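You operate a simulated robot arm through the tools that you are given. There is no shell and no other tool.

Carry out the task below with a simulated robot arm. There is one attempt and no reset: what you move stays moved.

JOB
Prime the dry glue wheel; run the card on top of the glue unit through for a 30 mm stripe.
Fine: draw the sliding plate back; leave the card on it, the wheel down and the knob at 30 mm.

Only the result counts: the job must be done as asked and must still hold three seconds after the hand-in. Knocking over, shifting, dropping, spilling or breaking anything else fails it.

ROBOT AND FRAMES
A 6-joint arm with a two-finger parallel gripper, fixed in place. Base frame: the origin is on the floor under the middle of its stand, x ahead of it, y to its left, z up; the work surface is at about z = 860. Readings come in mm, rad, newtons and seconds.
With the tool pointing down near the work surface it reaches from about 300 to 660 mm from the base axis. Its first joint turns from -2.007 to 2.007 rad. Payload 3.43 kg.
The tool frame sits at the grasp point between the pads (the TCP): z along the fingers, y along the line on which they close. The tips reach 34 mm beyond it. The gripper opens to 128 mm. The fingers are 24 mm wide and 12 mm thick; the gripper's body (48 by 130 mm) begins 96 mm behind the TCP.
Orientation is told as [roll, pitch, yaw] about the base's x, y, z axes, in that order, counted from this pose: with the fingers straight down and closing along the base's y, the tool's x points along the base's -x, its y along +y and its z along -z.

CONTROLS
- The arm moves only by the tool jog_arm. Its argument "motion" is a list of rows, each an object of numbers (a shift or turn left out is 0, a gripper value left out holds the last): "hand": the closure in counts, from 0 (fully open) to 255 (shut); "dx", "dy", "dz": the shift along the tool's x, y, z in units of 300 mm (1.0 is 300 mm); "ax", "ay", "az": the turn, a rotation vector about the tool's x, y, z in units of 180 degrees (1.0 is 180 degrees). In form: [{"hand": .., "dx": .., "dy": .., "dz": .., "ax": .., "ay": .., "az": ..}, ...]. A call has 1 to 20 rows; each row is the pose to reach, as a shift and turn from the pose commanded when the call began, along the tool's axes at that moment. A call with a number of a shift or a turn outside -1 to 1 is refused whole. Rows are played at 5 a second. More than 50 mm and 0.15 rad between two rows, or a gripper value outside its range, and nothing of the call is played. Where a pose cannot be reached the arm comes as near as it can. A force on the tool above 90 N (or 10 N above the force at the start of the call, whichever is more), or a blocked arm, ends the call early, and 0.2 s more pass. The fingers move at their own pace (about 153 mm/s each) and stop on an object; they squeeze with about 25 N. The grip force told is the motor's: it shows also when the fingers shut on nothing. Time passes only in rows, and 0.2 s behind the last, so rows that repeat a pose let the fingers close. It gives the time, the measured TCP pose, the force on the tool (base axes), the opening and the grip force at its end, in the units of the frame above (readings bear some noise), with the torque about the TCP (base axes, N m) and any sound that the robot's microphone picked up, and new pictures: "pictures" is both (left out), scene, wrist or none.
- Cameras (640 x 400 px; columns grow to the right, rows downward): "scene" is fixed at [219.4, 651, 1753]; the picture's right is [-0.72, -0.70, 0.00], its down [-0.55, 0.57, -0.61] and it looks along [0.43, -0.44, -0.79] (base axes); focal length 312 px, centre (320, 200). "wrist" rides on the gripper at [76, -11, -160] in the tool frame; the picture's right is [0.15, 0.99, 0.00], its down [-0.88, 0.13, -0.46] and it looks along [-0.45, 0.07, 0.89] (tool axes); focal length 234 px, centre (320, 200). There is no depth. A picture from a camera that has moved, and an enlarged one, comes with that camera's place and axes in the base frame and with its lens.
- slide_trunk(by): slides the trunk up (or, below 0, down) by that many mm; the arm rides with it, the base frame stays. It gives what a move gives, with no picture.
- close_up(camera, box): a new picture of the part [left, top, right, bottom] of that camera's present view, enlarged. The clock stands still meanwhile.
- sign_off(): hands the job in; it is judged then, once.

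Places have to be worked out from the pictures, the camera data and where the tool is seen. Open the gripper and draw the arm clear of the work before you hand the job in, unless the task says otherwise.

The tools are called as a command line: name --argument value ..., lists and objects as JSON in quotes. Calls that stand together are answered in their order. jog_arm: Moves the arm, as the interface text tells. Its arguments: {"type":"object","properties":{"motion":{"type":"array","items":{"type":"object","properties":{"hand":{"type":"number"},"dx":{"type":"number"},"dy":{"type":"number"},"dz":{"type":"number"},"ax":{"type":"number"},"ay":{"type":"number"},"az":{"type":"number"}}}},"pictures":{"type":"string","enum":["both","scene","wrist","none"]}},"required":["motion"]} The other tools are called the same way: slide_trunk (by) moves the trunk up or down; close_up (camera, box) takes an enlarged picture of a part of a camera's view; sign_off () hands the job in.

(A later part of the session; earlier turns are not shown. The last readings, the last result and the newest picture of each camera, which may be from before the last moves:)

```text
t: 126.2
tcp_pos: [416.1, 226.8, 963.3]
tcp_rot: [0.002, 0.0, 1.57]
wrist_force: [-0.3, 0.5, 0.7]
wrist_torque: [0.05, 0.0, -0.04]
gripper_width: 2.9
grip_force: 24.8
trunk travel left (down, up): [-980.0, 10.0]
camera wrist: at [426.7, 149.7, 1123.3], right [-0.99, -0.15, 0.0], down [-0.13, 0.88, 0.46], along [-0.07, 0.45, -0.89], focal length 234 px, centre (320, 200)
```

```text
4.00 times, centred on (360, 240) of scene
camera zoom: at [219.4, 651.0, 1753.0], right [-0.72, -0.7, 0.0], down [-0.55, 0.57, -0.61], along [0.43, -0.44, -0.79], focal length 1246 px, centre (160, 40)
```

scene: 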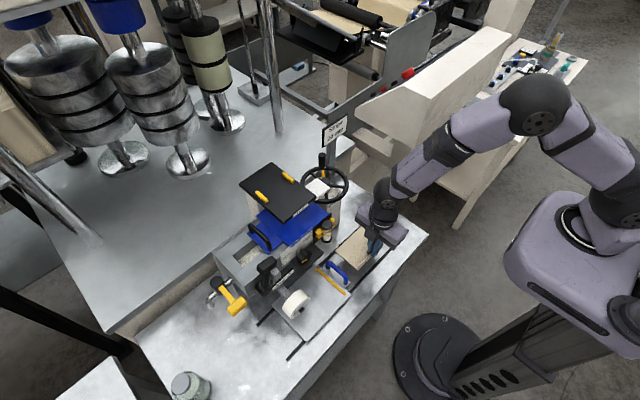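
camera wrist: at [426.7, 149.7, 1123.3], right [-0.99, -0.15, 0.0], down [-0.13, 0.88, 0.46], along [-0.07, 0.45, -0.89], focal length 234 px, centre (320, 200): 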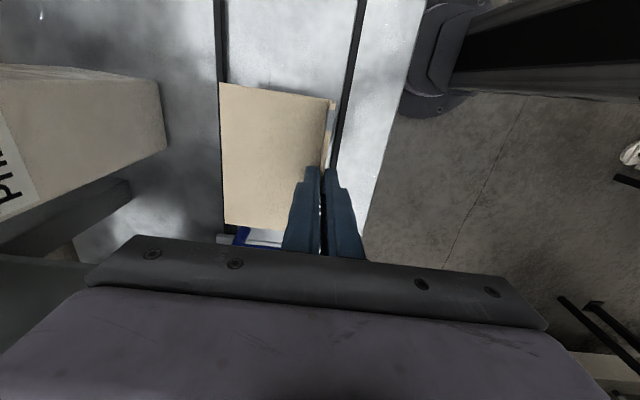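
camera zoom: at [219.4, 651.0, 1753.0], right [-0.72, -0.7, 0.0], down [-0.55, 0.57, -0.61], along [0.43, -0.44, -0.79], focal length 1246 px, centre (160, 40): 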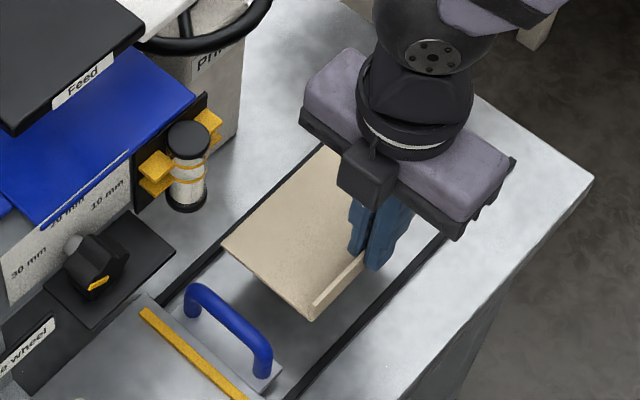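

The plate slid about 140 mm in +y because the card's edge caught its blue handle (no harm, but it now spans roughly y 342–522). I back off to the robot side and move along to view the plate and wheel before laying the card on it.

jog_arm --motion '[{"dz": -0.04}, {"dy": 0.12, "dz": -0.073}, {"dy": 0.24, "dz": -0.073}, {"dy": 0.333, "dz": -0.073}, {"dx": -0.13, "dy": 0.333, "dz": -0.073}, {"dx": -0.26, "dy": 0.333, "dz": -0.073}, {"dx": -0.39, "dy": 0.333, "dz": -0.073}, {"dx": -0.39, "dy": 0.333, "dz": -0.073}]'

close_up --camera "scene" --box '[250, 220, 400, 340]'

```text
t: 128.0
tcp_pos: [311.8, 341.1, 985.4]
tcp_rot: [-0.001, -0.002, 1.568]
wrist_force: [-0.5, 0.0, -0.6]
wrist_torque: [0.03, 0.02, -0.01]
gripper_width: 2.7
grip_force: 25.0
trunk travel left (down, up): [-980.0, 10.0]
camera wrist: at [323.8, 263.0, 1144.9], right [-0.99, -0.15, 0.0], down [-0.13, 0.88, 0.46], along [-0.07, 0.45, -0.89], focal length 234 px, centre (320, 200)
```

scene: 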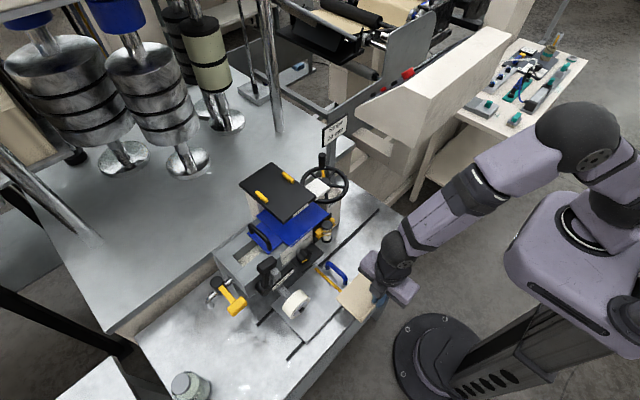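
wrist: 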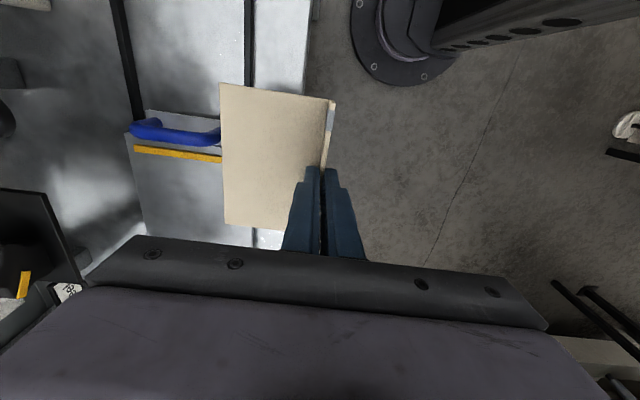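

```text
3.33 times, centred on (325, 280) of scene
camera zoom: at [219.4, 651.0, 1753.0], right [-0.72, -0.7, 0.0], down [-0.55, 0.57, -0.61], along [0.43, -0.44, -0.79], focal length 1039 px, centre (303, -67)
```

zoom: 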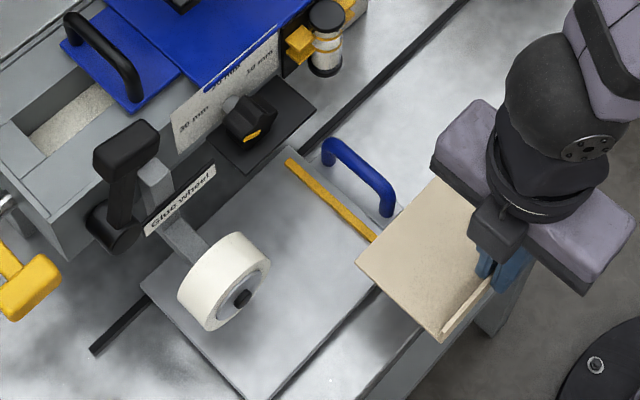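

The stop bar is now at y 362. I go to y 434 on the robot side and lower to card-bottom height about 887, level below the raised wheel.

jog_arm --motion '[{"dx": -0.1}, {"dx": -0.2}, {"dx": -0.31}, {"dx": -0.31, "dz": 0.08}, {"dx": -0.31, "dz": 0.15}, {"dx": -0.31, "dz": 0.183}, {"dx": -0.31, "dz": 0.183}]'

close_up --camera "scene" --box '[250, 220, 400, 340]'

close_up --camera "wrist" --box '[120, 40, 380, 240]'

```text
t: 129.6
tcp_pos: [316.3, 438.6, 931.5]
tcp_rot: [0.0, 0.0, 1.573]
wrist_force: [0.1, 0.0, -0.7]
wrist_torque: [0.0, 0.02, 0.01]
gripper_width: 2.9
grip_force: 24.8
trunk travel left (down, up): [-980.0, 10.0]
camera wrist: at [327.5, 360.7, 1091.4], right [-0.99, -0.15, 0.0], down [-0.13, 0.88, 0.46], along [-0.07, 0.45, -0.89], focal length 234 px, centre (320, 200)
```

scene: 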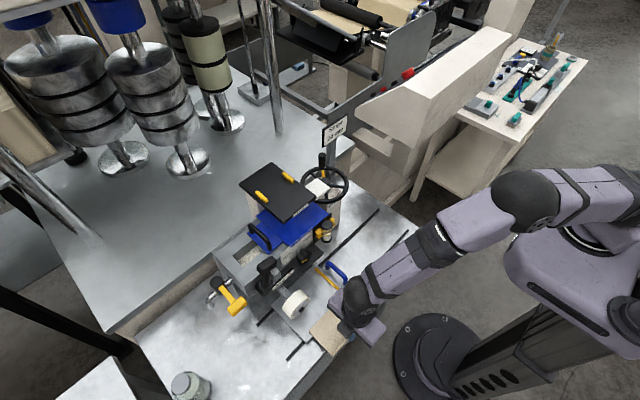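
wrist: 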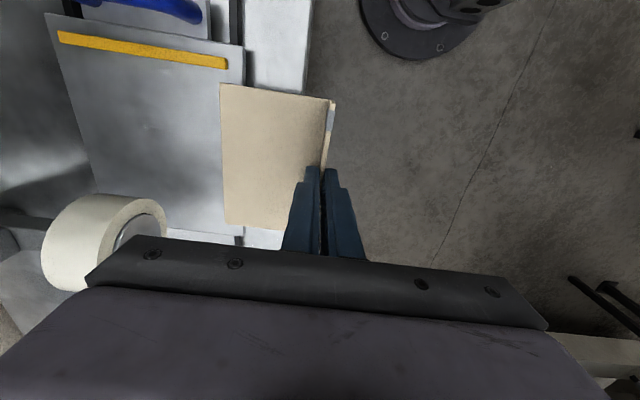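

```text
3.33 times, centred on (325, 280) of scene
camera zoom: at [219.4, 651.0, 1753.0], right [-0.72, -0.7, 0.0], down [-0.55, 0.57, -0.61], along [0.43, -0.44, -0.79], focal length 1039 px, centre (303, -67)
```

zoom: 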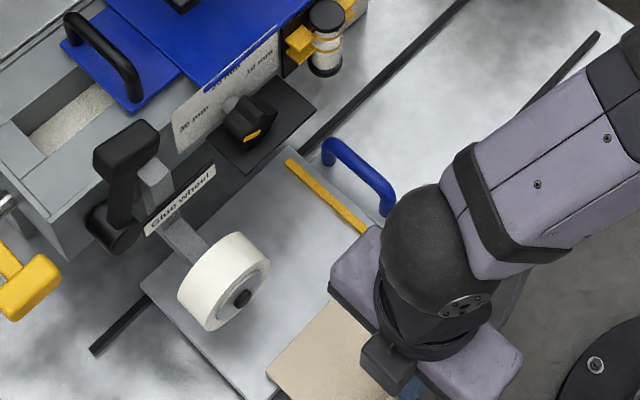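

```text
2.00 times, centred on (250, 140) of wrist
camera zoom: at [327.5, 360.7, 1091.4], right [-0.99, -0.15, 0.0], down [-0.13, 0.88, 0.46], along [-0.07, 0.45, -0.89], focal length 468 px, centre (460, 320)
```

zoom: 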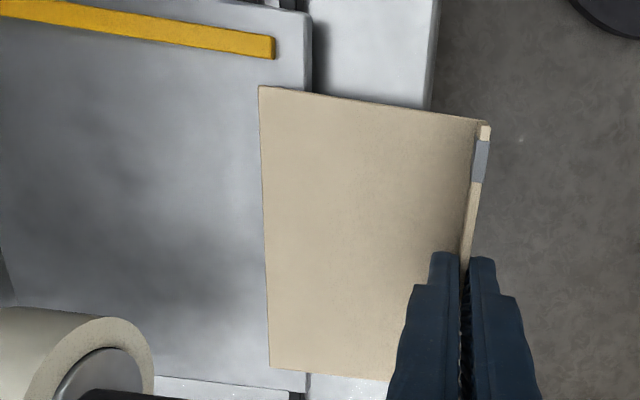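

The card's trailing end is 9 mm in front of the bar line. I shift 7 mm closer and slide in +x by 100 mm, under the raised wheel's level.

jog_arm --motion '[{"dx": 0.012, "dy": -0.08}, {"dx": 0.023, "dy": -0.16}, {"dx": 0.023, "dy": -0.25}, {"dx": 0.023, "dy": -0.333}, {"dx": 0.023, "dy": -0.333}]'

close_up --camera "scene" --box '[250, 220, 400, 340]'

close_up --camera "wrist" --box '[120, 40, 380, 240]'

```text
t: 130.8
tcp_pos: [415.8, 430.1, 929.3]
tcp_rot: [-0.001, 0.003, 1.57]
wrist_force: [-0.4, 1.1, -0.7]
wrist_torque: [-0.02, -0.01, -0.01]
gripper_width: 2.7
grip_force: 24.8
trunk travel left (down, up): [-980.0, 10.0]
camera wrist: at [428.5, 353.7, 1090.5], right [-0.99, -0.15, 0.0], down [-0.13, 0.88, 0.45], along [-0.07, 0.45, -0.89], focal length 234 px, centre (320, 200)
```

scene: 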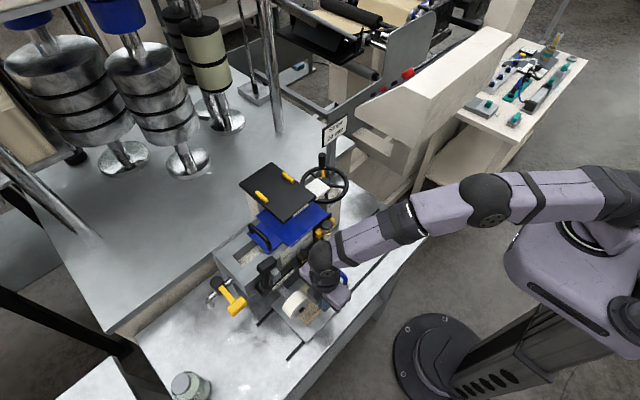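
wrist: 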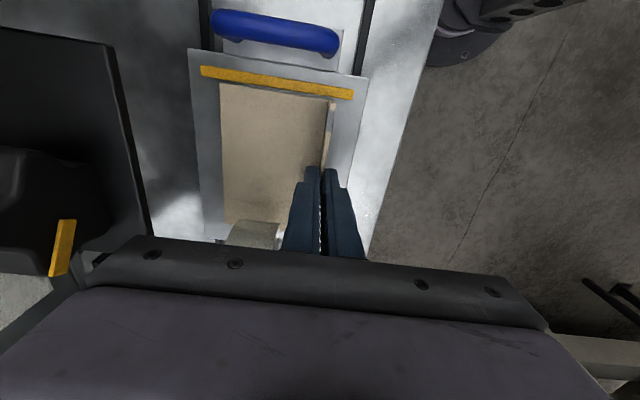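

```text
3.33 times, centred on (325, 280) of scene
camera zoom: at [219.4, 651.0, 1753.0], right [-0.72, -0.7, 0.0], down [-0.55, 0.57, -0.61], along [0.43, -0.44, -0.79], focal length 1039 px, centre (303, -67)
```

zoom: 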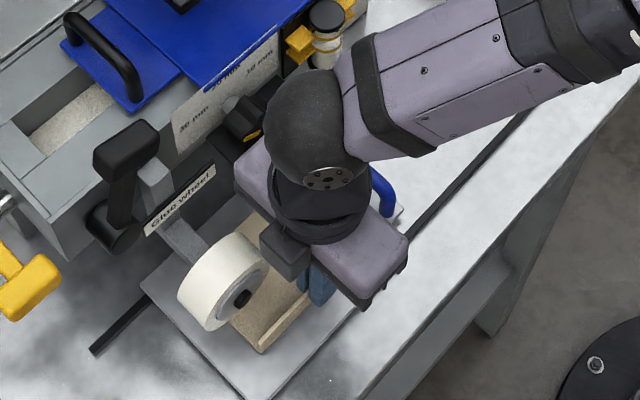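

```text
2.00 times, centred on (250, 140) of wrist
camera zoom: at [428.5, 353.7, 1090.5], right [-0.99, -0.15, 0.0], down [-0.13, 0.88, 0.45], along [-0.07, 0.45, -0.89], focal length 468 px, centre (460, 320)
```

zoom: 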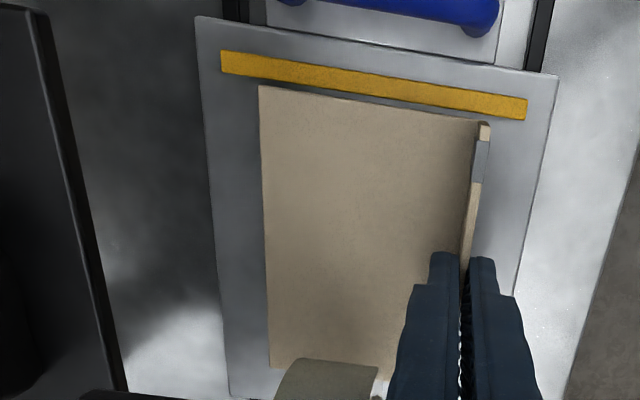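

The card is over the plate, square to the bar. I lower it by 10 mm in small steps, watching the force.

jog_arm --motion '[{"dz": 0.012}, {"dz": 0.024}, {"dz": 0.034}, {"dz": 0.034}]' --pictures "none"

close_up --camera "scene" --box '[270, 270, 350, 330]'

```text
t: 131.8
tcp_pos: [416.9, 431.2, 923.7]
tcp_rot: [-0.003, -0.003, 1.571]
wrist_force: [-2.0, 0.4, 19.3]
wrist_torque: [-0.4, 0.1, -0.08]
gripper_width: 2.7
grip_force: 25.1
trunk travel left (down, up): [-980.0, 10.0]
```

```text
6.67 times, centred on (310, 300) of scene
camera zoom: at [219.4, 651.0, 1753.0], right [-0.72, -0.7, 0.0], down [-0.55, 0.57, -0.61], along [0.43, -0.44, -0.79], focal length 2077 px, centre (387, -467)
```

zoom: 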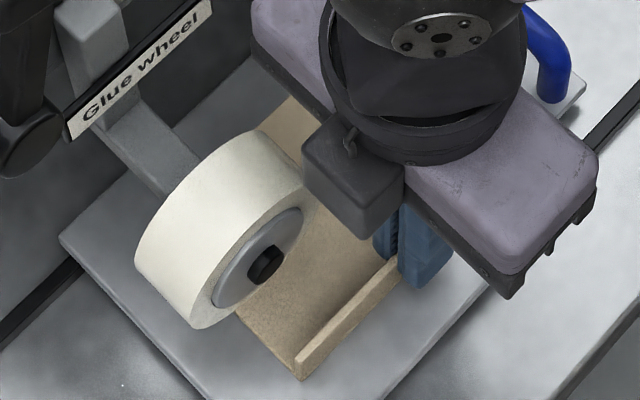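

The card rests on the plate (19 N). I relieve the pressure, open the fingers a little and lift straight up.

jog_arm --motion '[{"dz": -0.013}, {"dz": -0.013}, {"dz": -0.013, "hand": 240}, {"dz": -0.013, "hand": 220}, {"dz": -0.013, "hand": 200}, {"dz": -0.013, "hand": 200}]' --pictures "none"

jog_arm --motion '[{"dz": -0.05}, {"dz": -0.12}, {"dz": -0.22}, {"dz": -0.35}, {"dz": -0.45}, {"dz": -0.45}]'

close_up --camera "wrist" --box '[180, 20, 420, 240]'

close_up --camera "scene" --box '[250, 220, 400, 340]'

```text
t: 133.2
tcp_pos: [416.4, 431.9, 926.0]
tcp_rot: [0.0, 0.0, 1.57]
wrist_force: [0.7, -1.2, -0.1]
wrist_torque: [-0.01, 0.0, -0.02]
gripper_width: 27.4
grip_force: 0.1
trunk travel left (down, up): [-980.0, 10.0]
```

```text
t: 134.6
tcp_pos: [417.6, 428.9, 1061.8]
tcp_rot: [-0.002, 0.004, 1.571]
wrist_force: [0.2, -1.4, 0.1]
wrist_torque: [0.0, 0.03, 0.0]
gripper_width: 27.6
grip_force: 0.0
trunk travel left (down, up): [-980.0, 10.0]
camera wrist: at [428.2, 350.9, 1221.1], right [-0.99, -0.15, 0.0], down [-0.13, 0.88, 0.45], along [-0.07, 0.45, -0.89], focal length 234 px, centre (320, 200)
```

scene: 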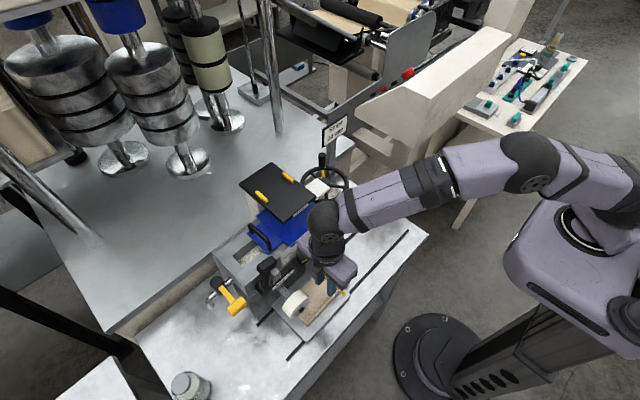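
wrist: 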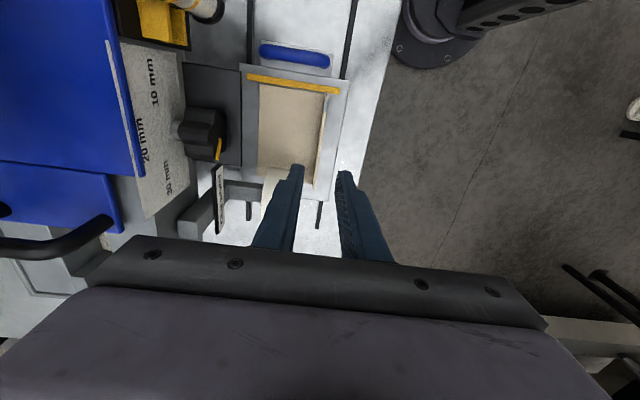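

```text
1.82 times, centred on (300, 130) of wrist
camera zoom: at [428.2, 350.9, 1221.1], right [-0.99, -0.15, 0.0], down [-0.13, 0.88, 0.45], along [-0.07, 0.45, -0.89], focal length 426 px, centre (356, 327)
```

zoom: 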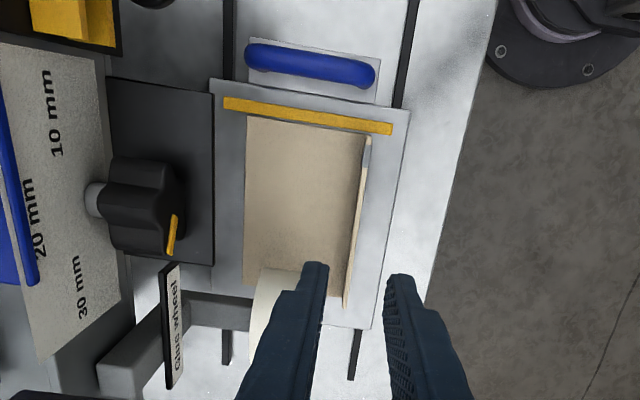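

```text
3.33 times, centred on (325, 280) of scene
camera zoom: at [219.4, 651.0, 1753.0], right [-0.72, -0.7, 0.0], down [-0.55, 0.57, -0.61], along [0.43, -0.44, -0.79], focal length 1039 px, centre (303, -67)
```

zoom: 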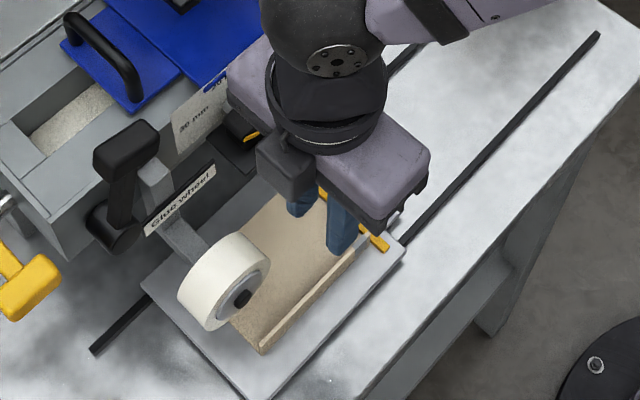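

The card lies square on the plate just in front of the stop. Now I turn the hand to close along y and will take the blue handle (near (459, 331), z about 915) to draw the plate back.

jog_arm --motion '[{"dx": 0.04, "az": 0.042, "hand": 170}, {"dx": 0.08, "az": 0.084}, {"dx": 0.12, "az": 0.126}, {"dx": 0.16, "az": 0.168}, {"dx": 0.2, "az": 0.21}, {"dx": 0.24, "az": 0.252}, {"dx": 0.27, "dy": -0.02, "az": 0.294}, {"dx": 0.3, "dy": -0.05, "az": 0.336}, {"dx": 0.325, "dy": -0.08, "az": 0.378}, {"dx": 0.325, "dy": -0.11, "az": 0.42}, {"dx": 0.325, "dy": -0.139, "az": 0.46}, {"dx": 0.325, "dy": -0.139, "az": 0.5}, {"dx": 0.325, "dy": -0.139, "az": 0.5}]'

close_up --camera "wrist" --box '[200, 60, 440, 240]'

```text
t: 137.4
tcp_pos: [457.6, 333.1, 1058.6]
tcp_rot: [0.0, 0.001, -0.001]
wrist_force: [0.3, -0.4, 1.0]
wrist_torque: [0.02, -0.03, -0.01]
gripper_width: 42.7
grip_force: 0.1
trunk travel left (down, up): [-980.0, 10.0]
camera wrist: at [381.8, 320.5, 1219.2], right [-0.14, 0.99, 0.0], down [0.88, 0.13, 0.46], along [0.45, 0.06, -0.89], focal length 234 px, centre (320, 200)
```

scene: 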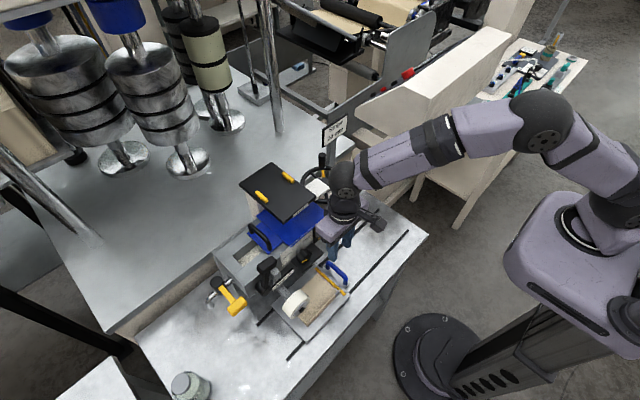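
wrist: 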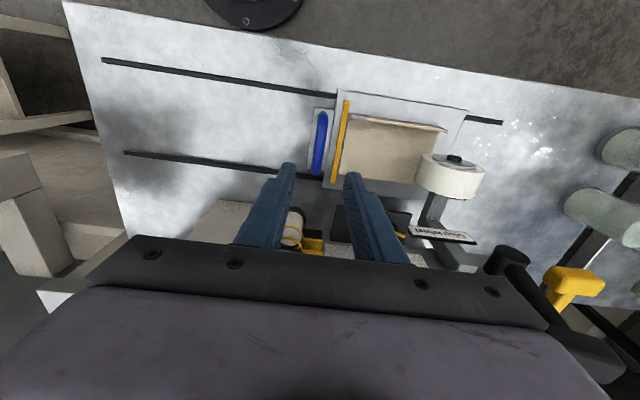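

```text
2.22 times, centred on (320, 150) of wrist
camera zoom: at [381.8, 320.5, 1219.2], right [-0.14, 0.99, 0.0], down [0.88, 0.13, 0.46], along [0.45, 0.06, -0.89], focal length 520 px, centre (320, 311)
```

zoom: 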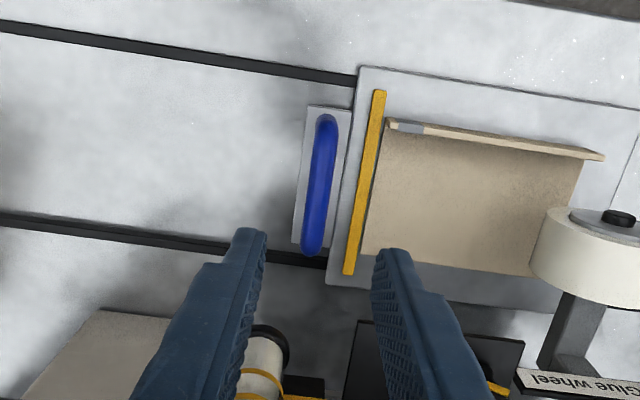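

The handle bar is at y about 329, x 420–492. I narrow the gap to 26 mm and descend over it.

jog_arm --motion '[{"dy": -0.012, "hand": 203}, {"dy": -0.012, "dz": 0.12}, {"dy": -0.012, "dz": 0.25}, {"dy": -0.012, "dz": 0.36}, {"dy": -0.012, "dz": 0.41}, {"dy": -0.012, "dz": 0.41}]' --pictures "wrist"

close_up --camera "wrist" --box '[240, 100, 400, 240]'

close_up --camera "scene" --box '[290, 230, 370, 310]'

```text
t: 138.8
tcp_pos: [457.6, 329.6, 936.7]
tcp_rot: [0.001, 0.001, 0.001]
wrist_force: [-0.4, -0.8, -0.2]
wrist_torque: [0.01, -0.01, 0.0]
gripper_width: 26.2
grip_force: 0.1
trunk travel left (down, up): [-980.0, 10.0]
camera wrist: at [382.4, 317.2, 1095.1], right [-0.15, 0.99, 0.0], down [0.88, 0.13, 0.46], along [0.45, 0.07, -0.89], focal length 234 px, centre (320, 200)
```

wrist: 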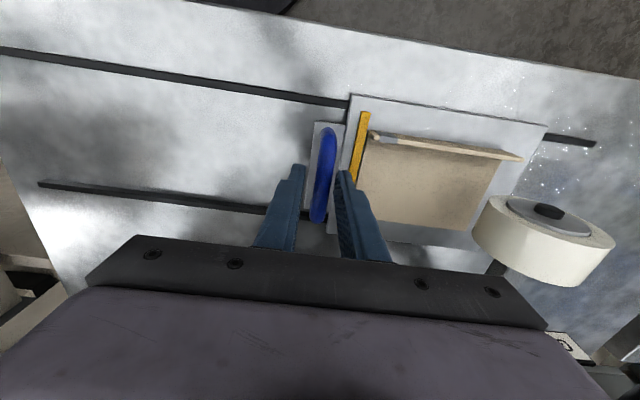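

```text
2.86 times, centred on (320, 170) of wrist
camera zoom: at [382.4, 317.2, 1095.1], right [-0.15, 0.99, 0.0], down [0.88, 0.13, 0.46], along [0.45, 0.07, -0.89], focal length 669 px, centre (320, 286)
```

zoom: 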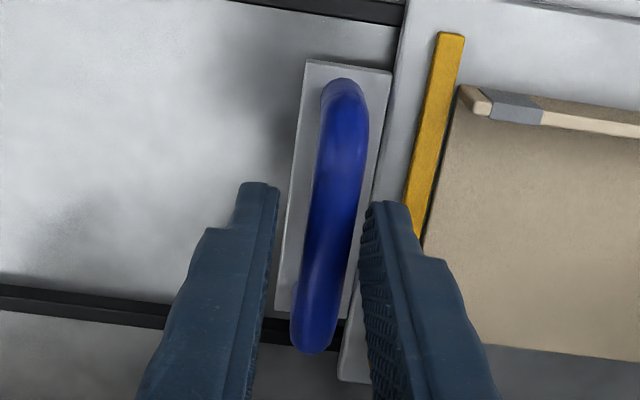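

```text
5.00 times, centred on (330, 270) of scene
camera zoom: at [219.4, 651.0, 1753.0], right [-0.72, -0.7, 0.0], down [-0.55, 0.57, -0.61], along [0.43, -0.44, -0.79], focal length 1558 px, centre (270, -150)
```

zoom: 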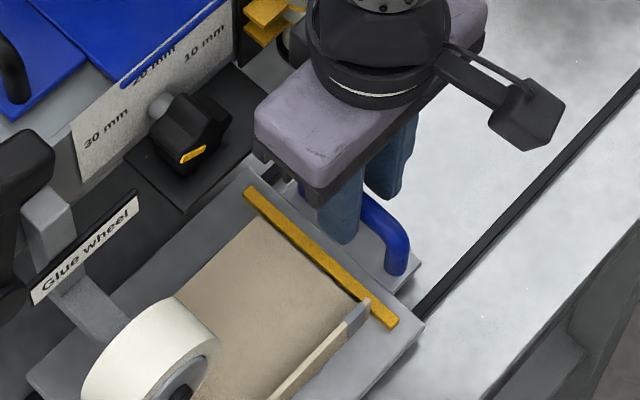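

The handle is some 3 mm further in +y. I correct by 2 mm, descend the last 14 mm and close on it.

jog_arm --motion '[{"dy": 0.007, "dz": 0.02}, {"dy": 0.007, "dz": 0.047}, {"dy": 0.007, "dz": 0.047}, {"dy": 0.007, "dz": 0.047, "hand": 225}, {"dy": 0.007, "dz": 0.047, "hand": 240}, {"dy": 0.007, "dz": 0.047, "hand": 255}, {"dy": 0.007, "dz": 0.047, "hand": 255}]' --pictures "wrist"

close_up --camera "wrist" --box '[240, 80, 480, 240]'

```text
t: 140.4
tcp_pos: [457.6, 331.6, 922.1]
tcp_rot: [-0.002, 0.0, 0.0]
wrist_force: [-0.9, -0.2, -0.4]
wrist_torque: [0.02, -0.23, 0.08]
gripper_width: 13.7
grip_force: 45.3
trunk travel left (down, up): [-980.0, 10.0]
camera wrist: at [382.7, 318.6, 1081.6], right [-0.15, 0.99, 0.0], down [0.88, 0.13, 0.46], along [0.45, 0.07, -0.89], focal length 234 px, centre (320, 200)
```

wrist: 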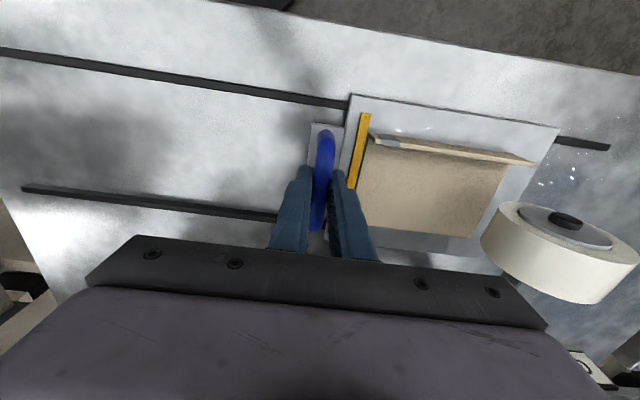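

```text
2.50 times, centred on (360, 160) of wrist
camera zoom: at [382.7, 318.6, 1081.6], right [-0.15, 0.99, 0.0], down [0.88, 0.13, 0.46], along [0.45, 0.07, -0.89], focal length 585 px, centre (220, 300)
```

zoom: 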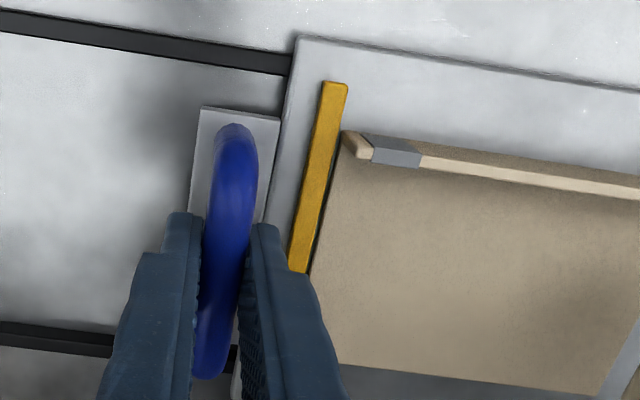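

I hold the handle (13.7 mm). I draw the plate back gently in -y by about 145 mm with the card on it.

jog_arm --motion '[{"dy": -0.02}, {"dy": -0.05}, {"dy": -0.09}, {"dy": -0.13}, {"dy": -0.17}, {"dy": -0.21}, {"dy": -0.25}, {"dy": -0.29}, {"dy": -0.33}, {"dy": -0.37}, {"dy": -0.41}, {"dy": -0.44}, {"dy": -0.465}, {"dy": -0.48}, {"dy": -0.48}]'

close_up --camera "wrist" --box '[240, 80, 480, 240]'

```text
t: 143.6
tcp_pos: [457.4, 187.9, 921.5]
tcp_rot: [-0.002, 0.001, -0.002]
wrist_force: [1.5, -0.9, -8.4]
wrist_torque: [-0.03, -0.07, 0.06]
gripper_width: 14.0
grip_force: 44.7
trunk travel left (down, up): [-980.0, 10.0]
camera wrist: at [382.9, 175.1, 1081.7], right [-0.15, 0.99, 0.0], down [0.88, 0.13, 0.45], along [0.45, 0.07, -0.89], focal length 234 px, centre (320, 200)
```

scene: 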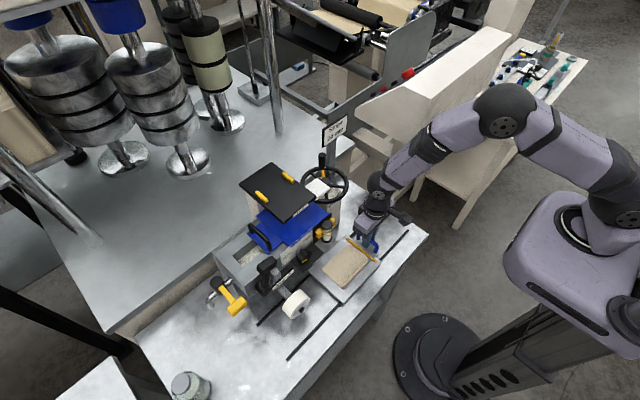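
wrist: 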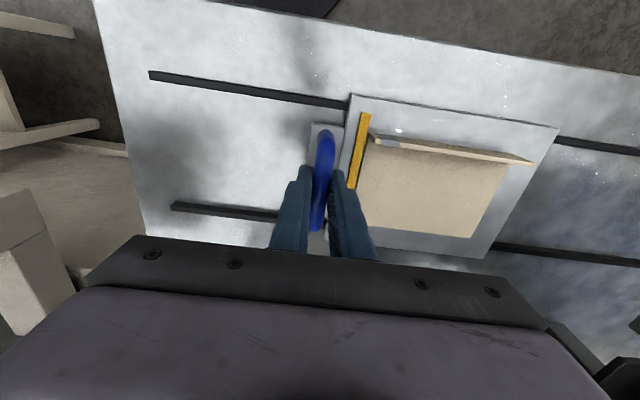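

```text
2.50 times, centred on (360, 160) of wrist
camera zoom: at [382.9, 175.1, 1081.7], right [-0.15, 0.99, 0.0], down [0.88, 0.13, 0.45], along [0.45, 0.07, -0.89], focal length 585 px, centre (220, 300)
```

zoom: 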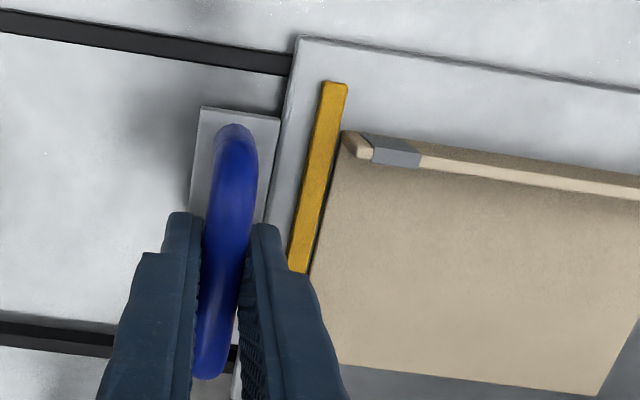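

The plate is back near its starting place with the card. I probe 6 mm further to see whether this is the back stop.

jog_arm --motion '[{"dy": -0.01}, {"dy": -0.02}, {"dy": -0.02}]' --pictures "none"

```text
t: 144.4
tcp_pos: [458.4, 184.1, 921.7]
tcp_rot: [-0.001, 0.002, 0.0]
wrist_force: [-0.2, 18.7, -11.7]
wrist_torque: [0.18, 1.03, 0.03]
gripper_width: 13.5
grip_force: 45.4
trunk travel left (down, up): [-980.0, 10.0]
```

That is the back stop (19 N), so the plate is fully drawn back, as at the start. I relax, release the handle and rise.

jog_arm --motion '[{"dy": 0.013}, {"dy": 0.013, "hand": 235}, {"dy": 0.013, "hand": 203}, {"dy": 0.013, "hand": 203}, {"dy": 0.013, "dz": -0.1}, {"dy": 0.013, "dz": -0.22}, {"dy": 0.013, "dz": -0.35}, {"dy": 0.013, "dz": -0.5}, {"dy": 0.013, "dz": -0.5}]' --pictures "wrist"

close_up --camera "wrist" --box '[220, 60, 520, 240]'

```text
t: 146.4
tcp_pos: [459.3, 183.5, 1074.0]
tcp_rot: [-0.001, 0.001, 0.002]
wrist_force: [0.4, 0.5, -0.7]
wrist_torque: [-0.02, 0.03, 0.01]
gripper_width: 26.1
grip_force: 0.1
trunk travel left (down, up): [-980.0, 10.0]
camera wrist: at [384.7, 170.5, 1234.5], right [-0.15, 0.99, 0.0], down [0.88, 0.13, 0.45], along [0.45, 0.07, -0.89], focal length 234 px, centre (320, 200)
```

wrist: 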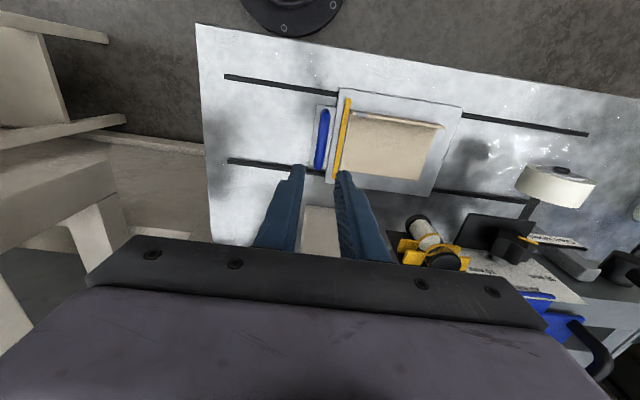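

```text
2.13 times, centred on (370, 150) of wrist
camera zoom: at [384.7, 170.5, 1234.5], right [-0.15, 0.99, 0.0], down [0.88, 0.13, 0.45], along [0.45, 0.07, -0.89], focal length 500 px, centre (213, 307)
```

zoom: 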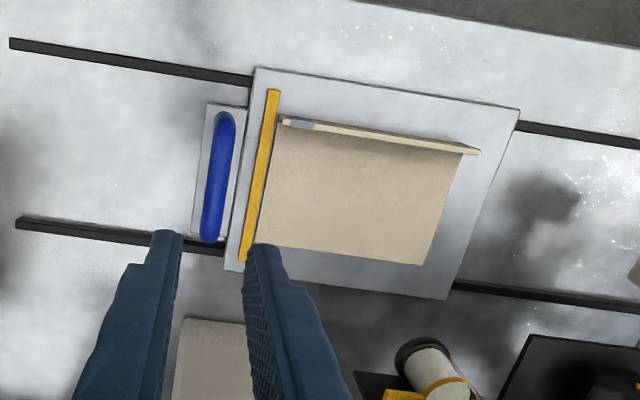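

The card sits squarely against the stop. Now for the wheel lever: I move across and bring the tool horizontal again.

jog_arm --motion '[{"dx": 0.04, "dy": 0.12, "dz": -0.02}, {"dx": 0.08, "dy": 0.24, "dz": -0.04}, {"dx": 0.12, "dy": 0.36, "dz": -0.053}, {"dx": 0.16, "dy": 0.48, "dz": -0.053}, {"dx": 0.2, "dy": 0.6, "dz": -0.053}, {"dx": 0.2, "dy": 0.72, "dz": -0.053}, {"dx": 0.2, "dy": 0.72, "dz": -0.053}]' --pictures "none"

jog_arm --motion '[{"ay": -0.042}, {"ay": -0.084}, {"ay": -0.126}, {"ay": -0.168}, {"ay": -0.21}, {"ay": -0.252}, {"ay": -0.294}, {"ay": -0.336}, {"ay": -0.378}, {"ay": -0.42}, {"ay": -0.46}, {"ay": -0.5}, {"ay": -0.5}]' --pictures "none"

```text
t: 148.0
tcp_pos: [396.7, 401.9, 1089.5]
tcp_rot: [-0.001, 0.0, -0.001]
wrist_force: [-0.9, 0.4, -0.3]
wrist_torque: [0.06, -0.02, 0.0]
gripper_width: 25.7
grip_force: 0.0
trunk travel left (down, up): [-980.0, 10.0]
```

```text
t: 150.8
tcp_pos: [397.5, 401.3, 1090.5]
tcp_rot: [-3.026, -1.569, 3.024]
wrist_force: [1.1, -0.2, -0.1]
wrist_torque: [-0.02, -0.02, -0.02]
gripper_width: 26.1
grip_force: 0.0
trunk travel left (down, up): [-980.0, 10.0]
```

I roll to have the camera on top again for a clear view of the lever.

jog_arm --motion '[{"az": -0.042}, {"az": -0.084}, {"az": -0.126}, {"az": -0.168}, {"az": -0.21}, {"az": -0.252}, {"az": -0.294}, {"az": -0.336}, {"az": -0.378}, {"az": -0.42}, {"az": -0.46}, {"az": -0.5}]' --pictures "none"

jog_arm --motion '[{"az": -0.042}, {"az": -0.084}, {"az": -0.126}, {"az": -0.168}, {"az": -0.21}, {"az": -0.252}, {"az": -0.294}, {"az": -0.336}, {"az": -0.378}, {"az": -0.42}, {"az": -0.46}, {"az": -0.5}, {"az": -0.5}]' --pictures "none"

jog_arm --motion '[{"dy": -0.12, "hand": 170}, {"dy": -0.24}, {"dy": -0.36}, {"dy": -0.4}, {"dy": -0.4}]'

close_up --camera "wrist" --box '[200, 40, 460, 240]'

```text
t: 153.4
tcp_pos: [398.7, 403.2, 1088.4]
tcp_rot: [-1.571, 0.004, 1.571]
wrist_force: [0.6, -0.9, 0.5]
wrist_torque: [-0.01, -0.01, 0.01]
gripper_width: 26.4
grip_force: 0.1
trunk travel left (down, up): [-980.0, 10.0]
```

```text
t: 156.2
tcp_pos: [397.3, 401.7, 1088.8]
tcp_rot: [1.585, 1.567, -1.557]
wrist_force: [0.8, 1.0, -0.4]
wrist_torque: [0.03, 0.01, -0.01]
gripper_width: 26.3
grip_force: 0.0
trunk travel left (down, up): [-980.0, 10.0]
```

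```text
t: 157.4
tcp_pos: [397.6, 522.1, 1088.6]
tcp_rot: [1.532, 1.569, -1.609]
wrist_force: [-0.3, 0.5, 0.6]
wrist_torque: [0.02, 0.02, -0.02]
gripper_width: 42.5
grip_force: 0.0
trunk travel left (down, up): [-980.0, 10.0]
camera wrist: at [238.0, 531.4, 1164.7], right [0.0, -0.99, 0.15], down [-0.46, -0.13, -0.88], along [0.89, -0.07, -0.45], focal length 234 px, centre (320, 200)
```

scene: 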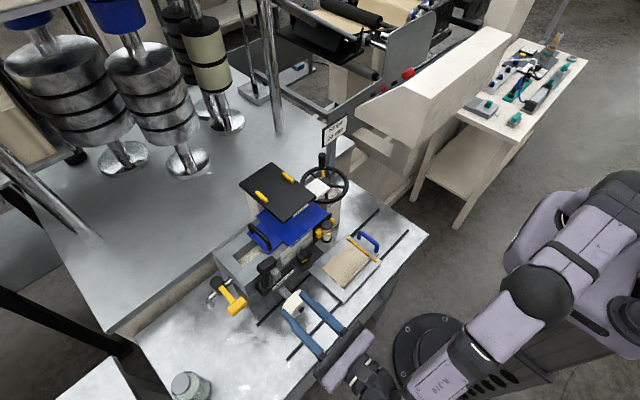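
wrist: 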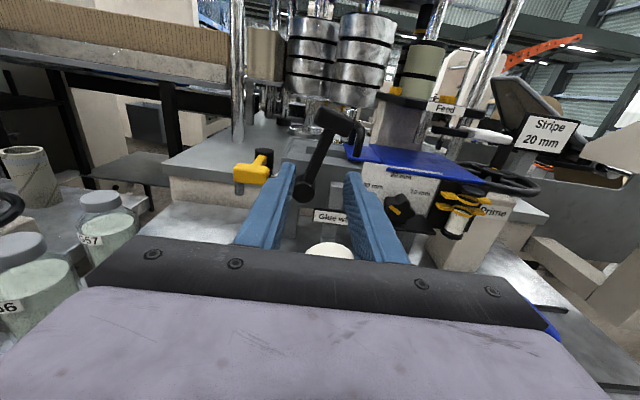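

```text
2.00 times, centred on (330, 140) of wrist
camera zoom: at [238.0, 531.4, 1164.7], right [0.0, -0.99, 0.15], down [-0.46, -0.13, -0.88], along [0.89, -0.07, -0.45], focal length 468 px, centre (300, 320)
```

zoom: 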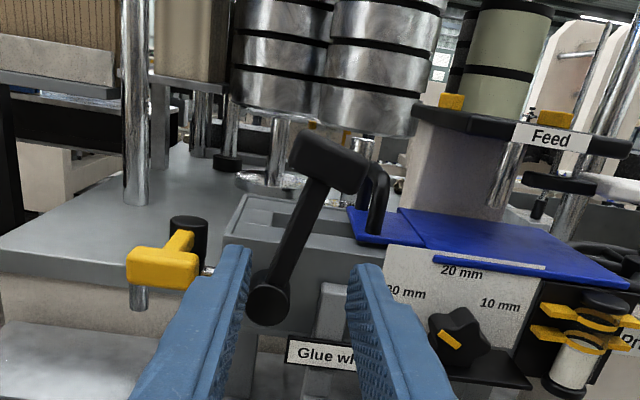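

The lever leans about 13° to -y; its stem at this height is at y 521. I advance so that the open fingers straddle the stem.

jog_arm --motion '[{"dz": 0.1}, {"dz": 0.2}, {"dz": 0.29}, {"dz": 0.36}, {"dz": 0.36}]' --pictures "wrist"

close_up --camera "wrist" --box '[200, 40, 460, 240]'

close_up --camera "scene" --box '[230, 240, 350, 340]'

```text
t: 158.6
tcp_pos: [505.9, 520.7, 1091.6]
tcp_rot: [1.674, 1.568, -1.468]
wrist_force: [-0.8, 0.0, -0.1]
wrist_torque: [-0.01, 0.04, -0.01]
gripper_width: 42.4
grip_force: 0.0
trunk travel left (down, up): [-980.0, 10.0]
camera wrist: at [346.6, 530.4, 1166.1], right [0.0, -0.99, 0.15], down [-0.46, -0.13, -0.88], along [0.89, -0.07, -0.45], focal length 234 px, centre (320, 200)
```

wrist: 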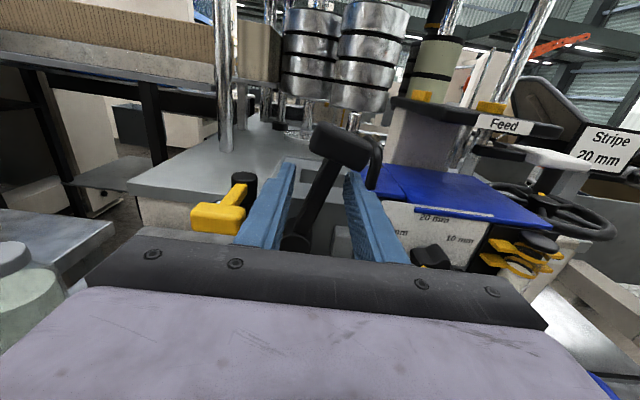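

```text
2.00 times, centred on (330, 140) of wrist
camera zoom: at [346.6, 530.4, 1166.1], right [0.0, -0.99, 0.15], down [-0.46, -0.13, -0.88], along [0.89, -0.07, -0.45], focal length 468 px, centre (300, 320)
```

zoom: 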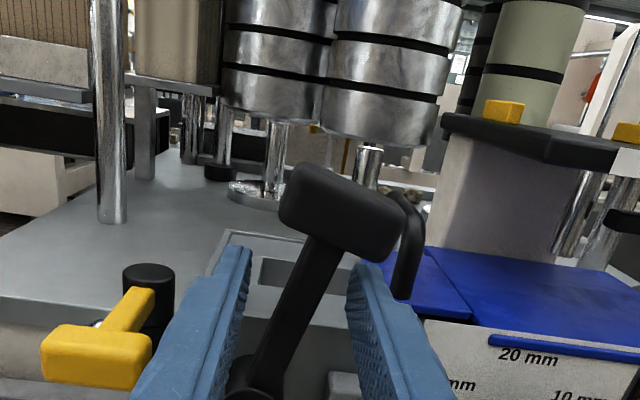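

```text
4.00 times, centred on (290, 290) of scene
camera zoom: at [219.4, 651.0, 1753.0], right [-0.72, -0.7, 0.0], down [-0.55, 0.57, -0.61], along [0.43, -0.44, -0.79], focal length 1246 px, centre (440, -160)
```

zoom: 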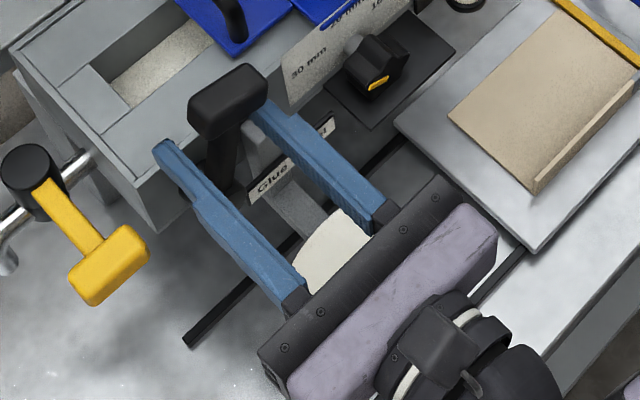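

The stem is between the fingers. I nudge toward +y (16 mm, i.e. about 5 mm past contact) to see whether the lever yields that way.

jog_arm --motion '[{"dy": -0.02}, {"dy": -0.037}, {"dy": -0.047}, {"dy": -0.057}, {"dy": -0.057}]' --pictures "wrist"

close_up --camera "wrist" --box '[200, 40, 460, 240]'

```text
t: 159.8
tcp_pos: [500.8, 534.5, 1092.1]
tcp_rot: [1.745, 1.57, -1.397]
wrist_force: [-0.5, -0.1, 0.7]
wrist_torque: [0.04, 0.01, 0.01]
gripper_width: 42.9
grip_force: 0.1
out of reach, approached as far as the arm can: row 3, 4, 5
trunk travel left (down, up): [-980.0, 10.0]
camera wrist: at [342.7, 543.4, 1167.4], right [0.0, -0.99, 0.15], down [-0.46, -0.13, -0.88], along [0.89, -0.07, -0.45], focal length 234 px, centre (320, 200)
```

wrist: 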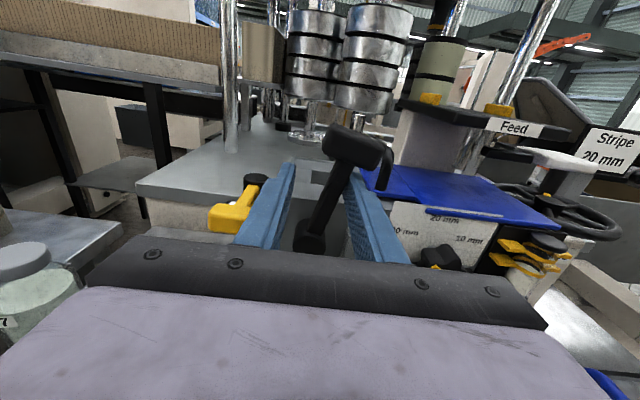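

```text
2.00 times, centred on (330, 140) of wrist
camera zoom: at [342.7, 543.4, 1167.4], right [0.0, -0.99, 0.15], down [-0.46, -0.13, -0.88], along [0.89, -0.07, -0.45], focal length 468 px, centre (300, 320)
```

zoom: 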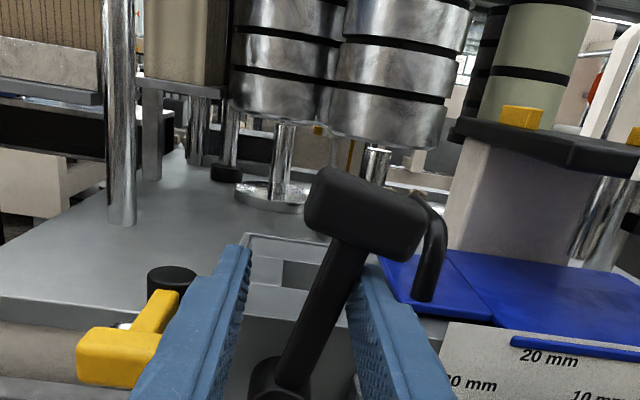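

Straight ahead I run out of reach at y 534. I yaw the tool 25° to the left here (the wrist has room for that), shifting a little so the stem stays between the fingers.

jog_arm --motion '[{"dy": 0.03}, {"dy": 0.03, "ax": 0.035}, {"dy": 0.03, "ax": 0.07}, {"dy": 0.03, "ax": 0.105}, {"dy": 0.03, "ax": 0.139}, {"dy": 0.03, "ax": 0.139}]' --pictures "wrist"

close_up --camera "wrist" --box '[200, 40, 460, 240]'

```text
t: 161.2
tcp_pos: [502.9, 523.4, 1092.9]
tcp_rot: [0.731, 1.572, -1.976]
wrist_force: [0.8, 0.6, 0.2]
wrist_torque: [0.0, -0.01, -0.03]
gripper_width: 42.4
grip_force: 0.1
trunk travel left (down, up): [-980.0, 10.0]
camera wrist: at [354.0, 464.9, 1167.8], right [0.42, -0.9, 0.15], down [-0.36, -0.31, -0.88], along [0.83, 0.32, -0.45], focal length 234 px, centre (320, 200)
```

wrist: 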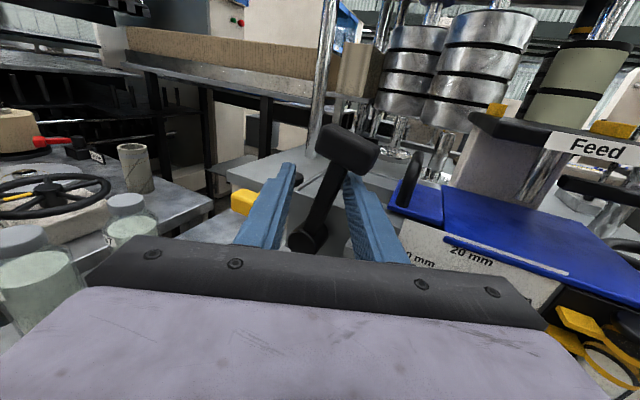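

```text
2.00 times, centred on (330, 140) of wrist
camera zoom: at [354.0, 464.9, 1167.8], right [0.42, -0.9, 0.15], down [-0.36, -0.31, -0.88], along [0.83, 0.32, -0.45], focal length 468 px, centre (300, 320)
```

zoom: 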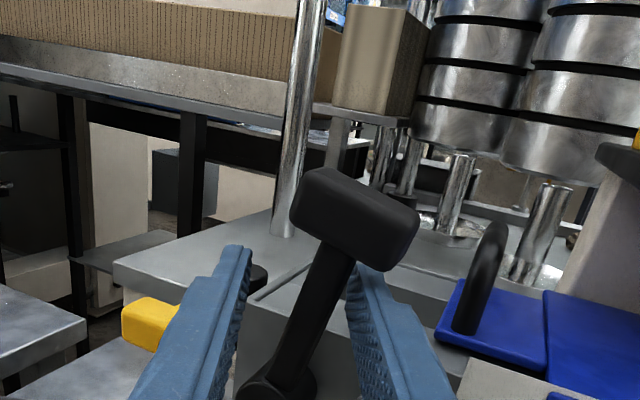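

Now there is reach. I nudge toward +y again by 15 mm.

jog_arm --motion '[{"dy": -0.015, "dz": 0.007}, {"dy": -0.03, "dz": 0.014}, {"dy": -0.045, "dz": 0.021}, {"dy": -0.06, "dz": 0.028}, {"dy": -0.06, "dz": 0.028}]' --pictures "wrist"

close_up --camera "scene" --box '[230, 240, 350, 340]'

close_up --camera "wrist" --box '[200, 40, 460, 240]'

```text
t: 162.4
tcp_pos: [503.6, 545.2, 1091.4]
tcp_rot: [0.886, 1.57, -1.817]
wrist_force: [1.1, -1.3, 0.1]
wrist_torque: [-0.03, 0.03, -0.06]
gripper_width: 43.5
grip_force: 0.5
trunk travel left (down, up): [-980.0, 10.0]
camera wrist: at [353.7, 485.4, 1167.3], right [0.42, -0.9, 0.15], down [-0.36, -0.31, -0.88], along [0.83, 0.32, -0.45], focal length 234 px, centre (320, 200)
```

wrist: 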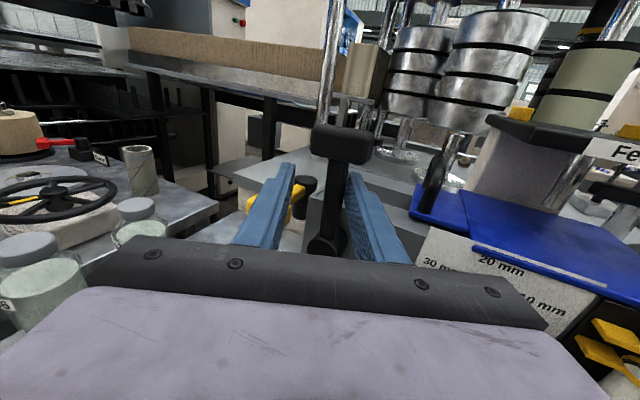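

```text
4.00 times, centred on (290, 290) of scene
camera zoom: at [219.4, 651.0, 1753.0], right [-0.72, -0.7, 0.0], down [-0.55, 0.57, -0.61], along [0.43, -0.44, -0.79], focal length 1246 px, centre (440, -160)
```

zoom: 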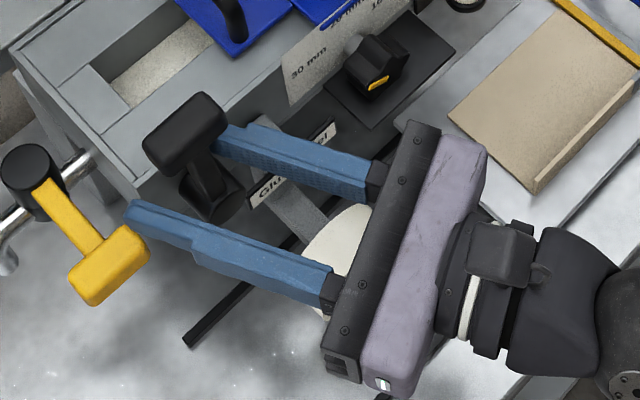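

```text
2.00 times, centred on (330, 140) of wrist
camera zoom: at [353.7, 485.4, 1167.3], right [0.42, -0.9, 0.15], down [-0.36, -0.31, -0.88], along [0.83, 0.32, -0.45], focal length 468 px, centre (300, 320)
```

zoom: 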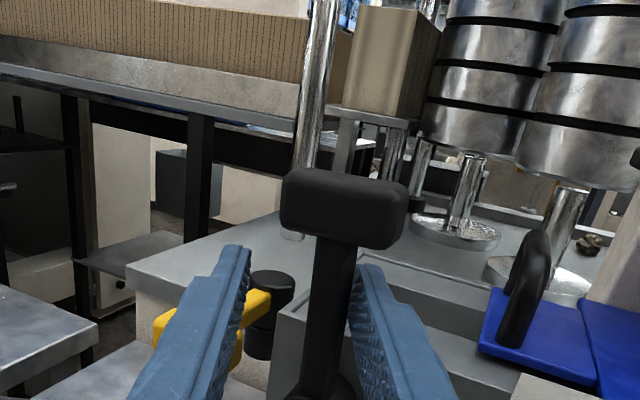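

The lever follows toward +y with hardly any force. I check whether the glue wheel has moved down.

close_up --camera "scene" --box '[260, 260, 330, 320]'

close_up --camera "wrist" --box '[280, 120, 460, 260]'

```text
6.67 times, centred on (295, 290) of scene
camera zoom: at [219.4, 651.0, 1753.0], right [-0.72, -0.7, 0.0], down [-0.55, 0.57, -0.61], along [0.43, -0.44, -0.79], focal length 2077 px, centre (487, -400)
```

zoom: 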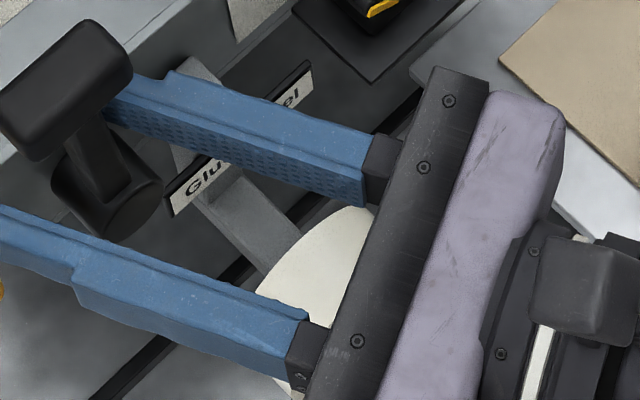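

```text
2.86 times, centred on (370, 190) of wrist
camera zoom: at [353.7, 485.4, 1167.3], right [0.42, -0.9, 0.15], down [-0.36, -0.31, -0.88], along [0.83, 0.32, -0.45], focal length 669 px, centre (177, 229)
```

zoom: 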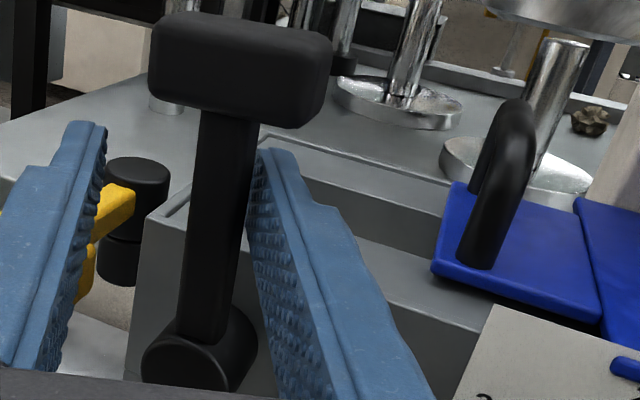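

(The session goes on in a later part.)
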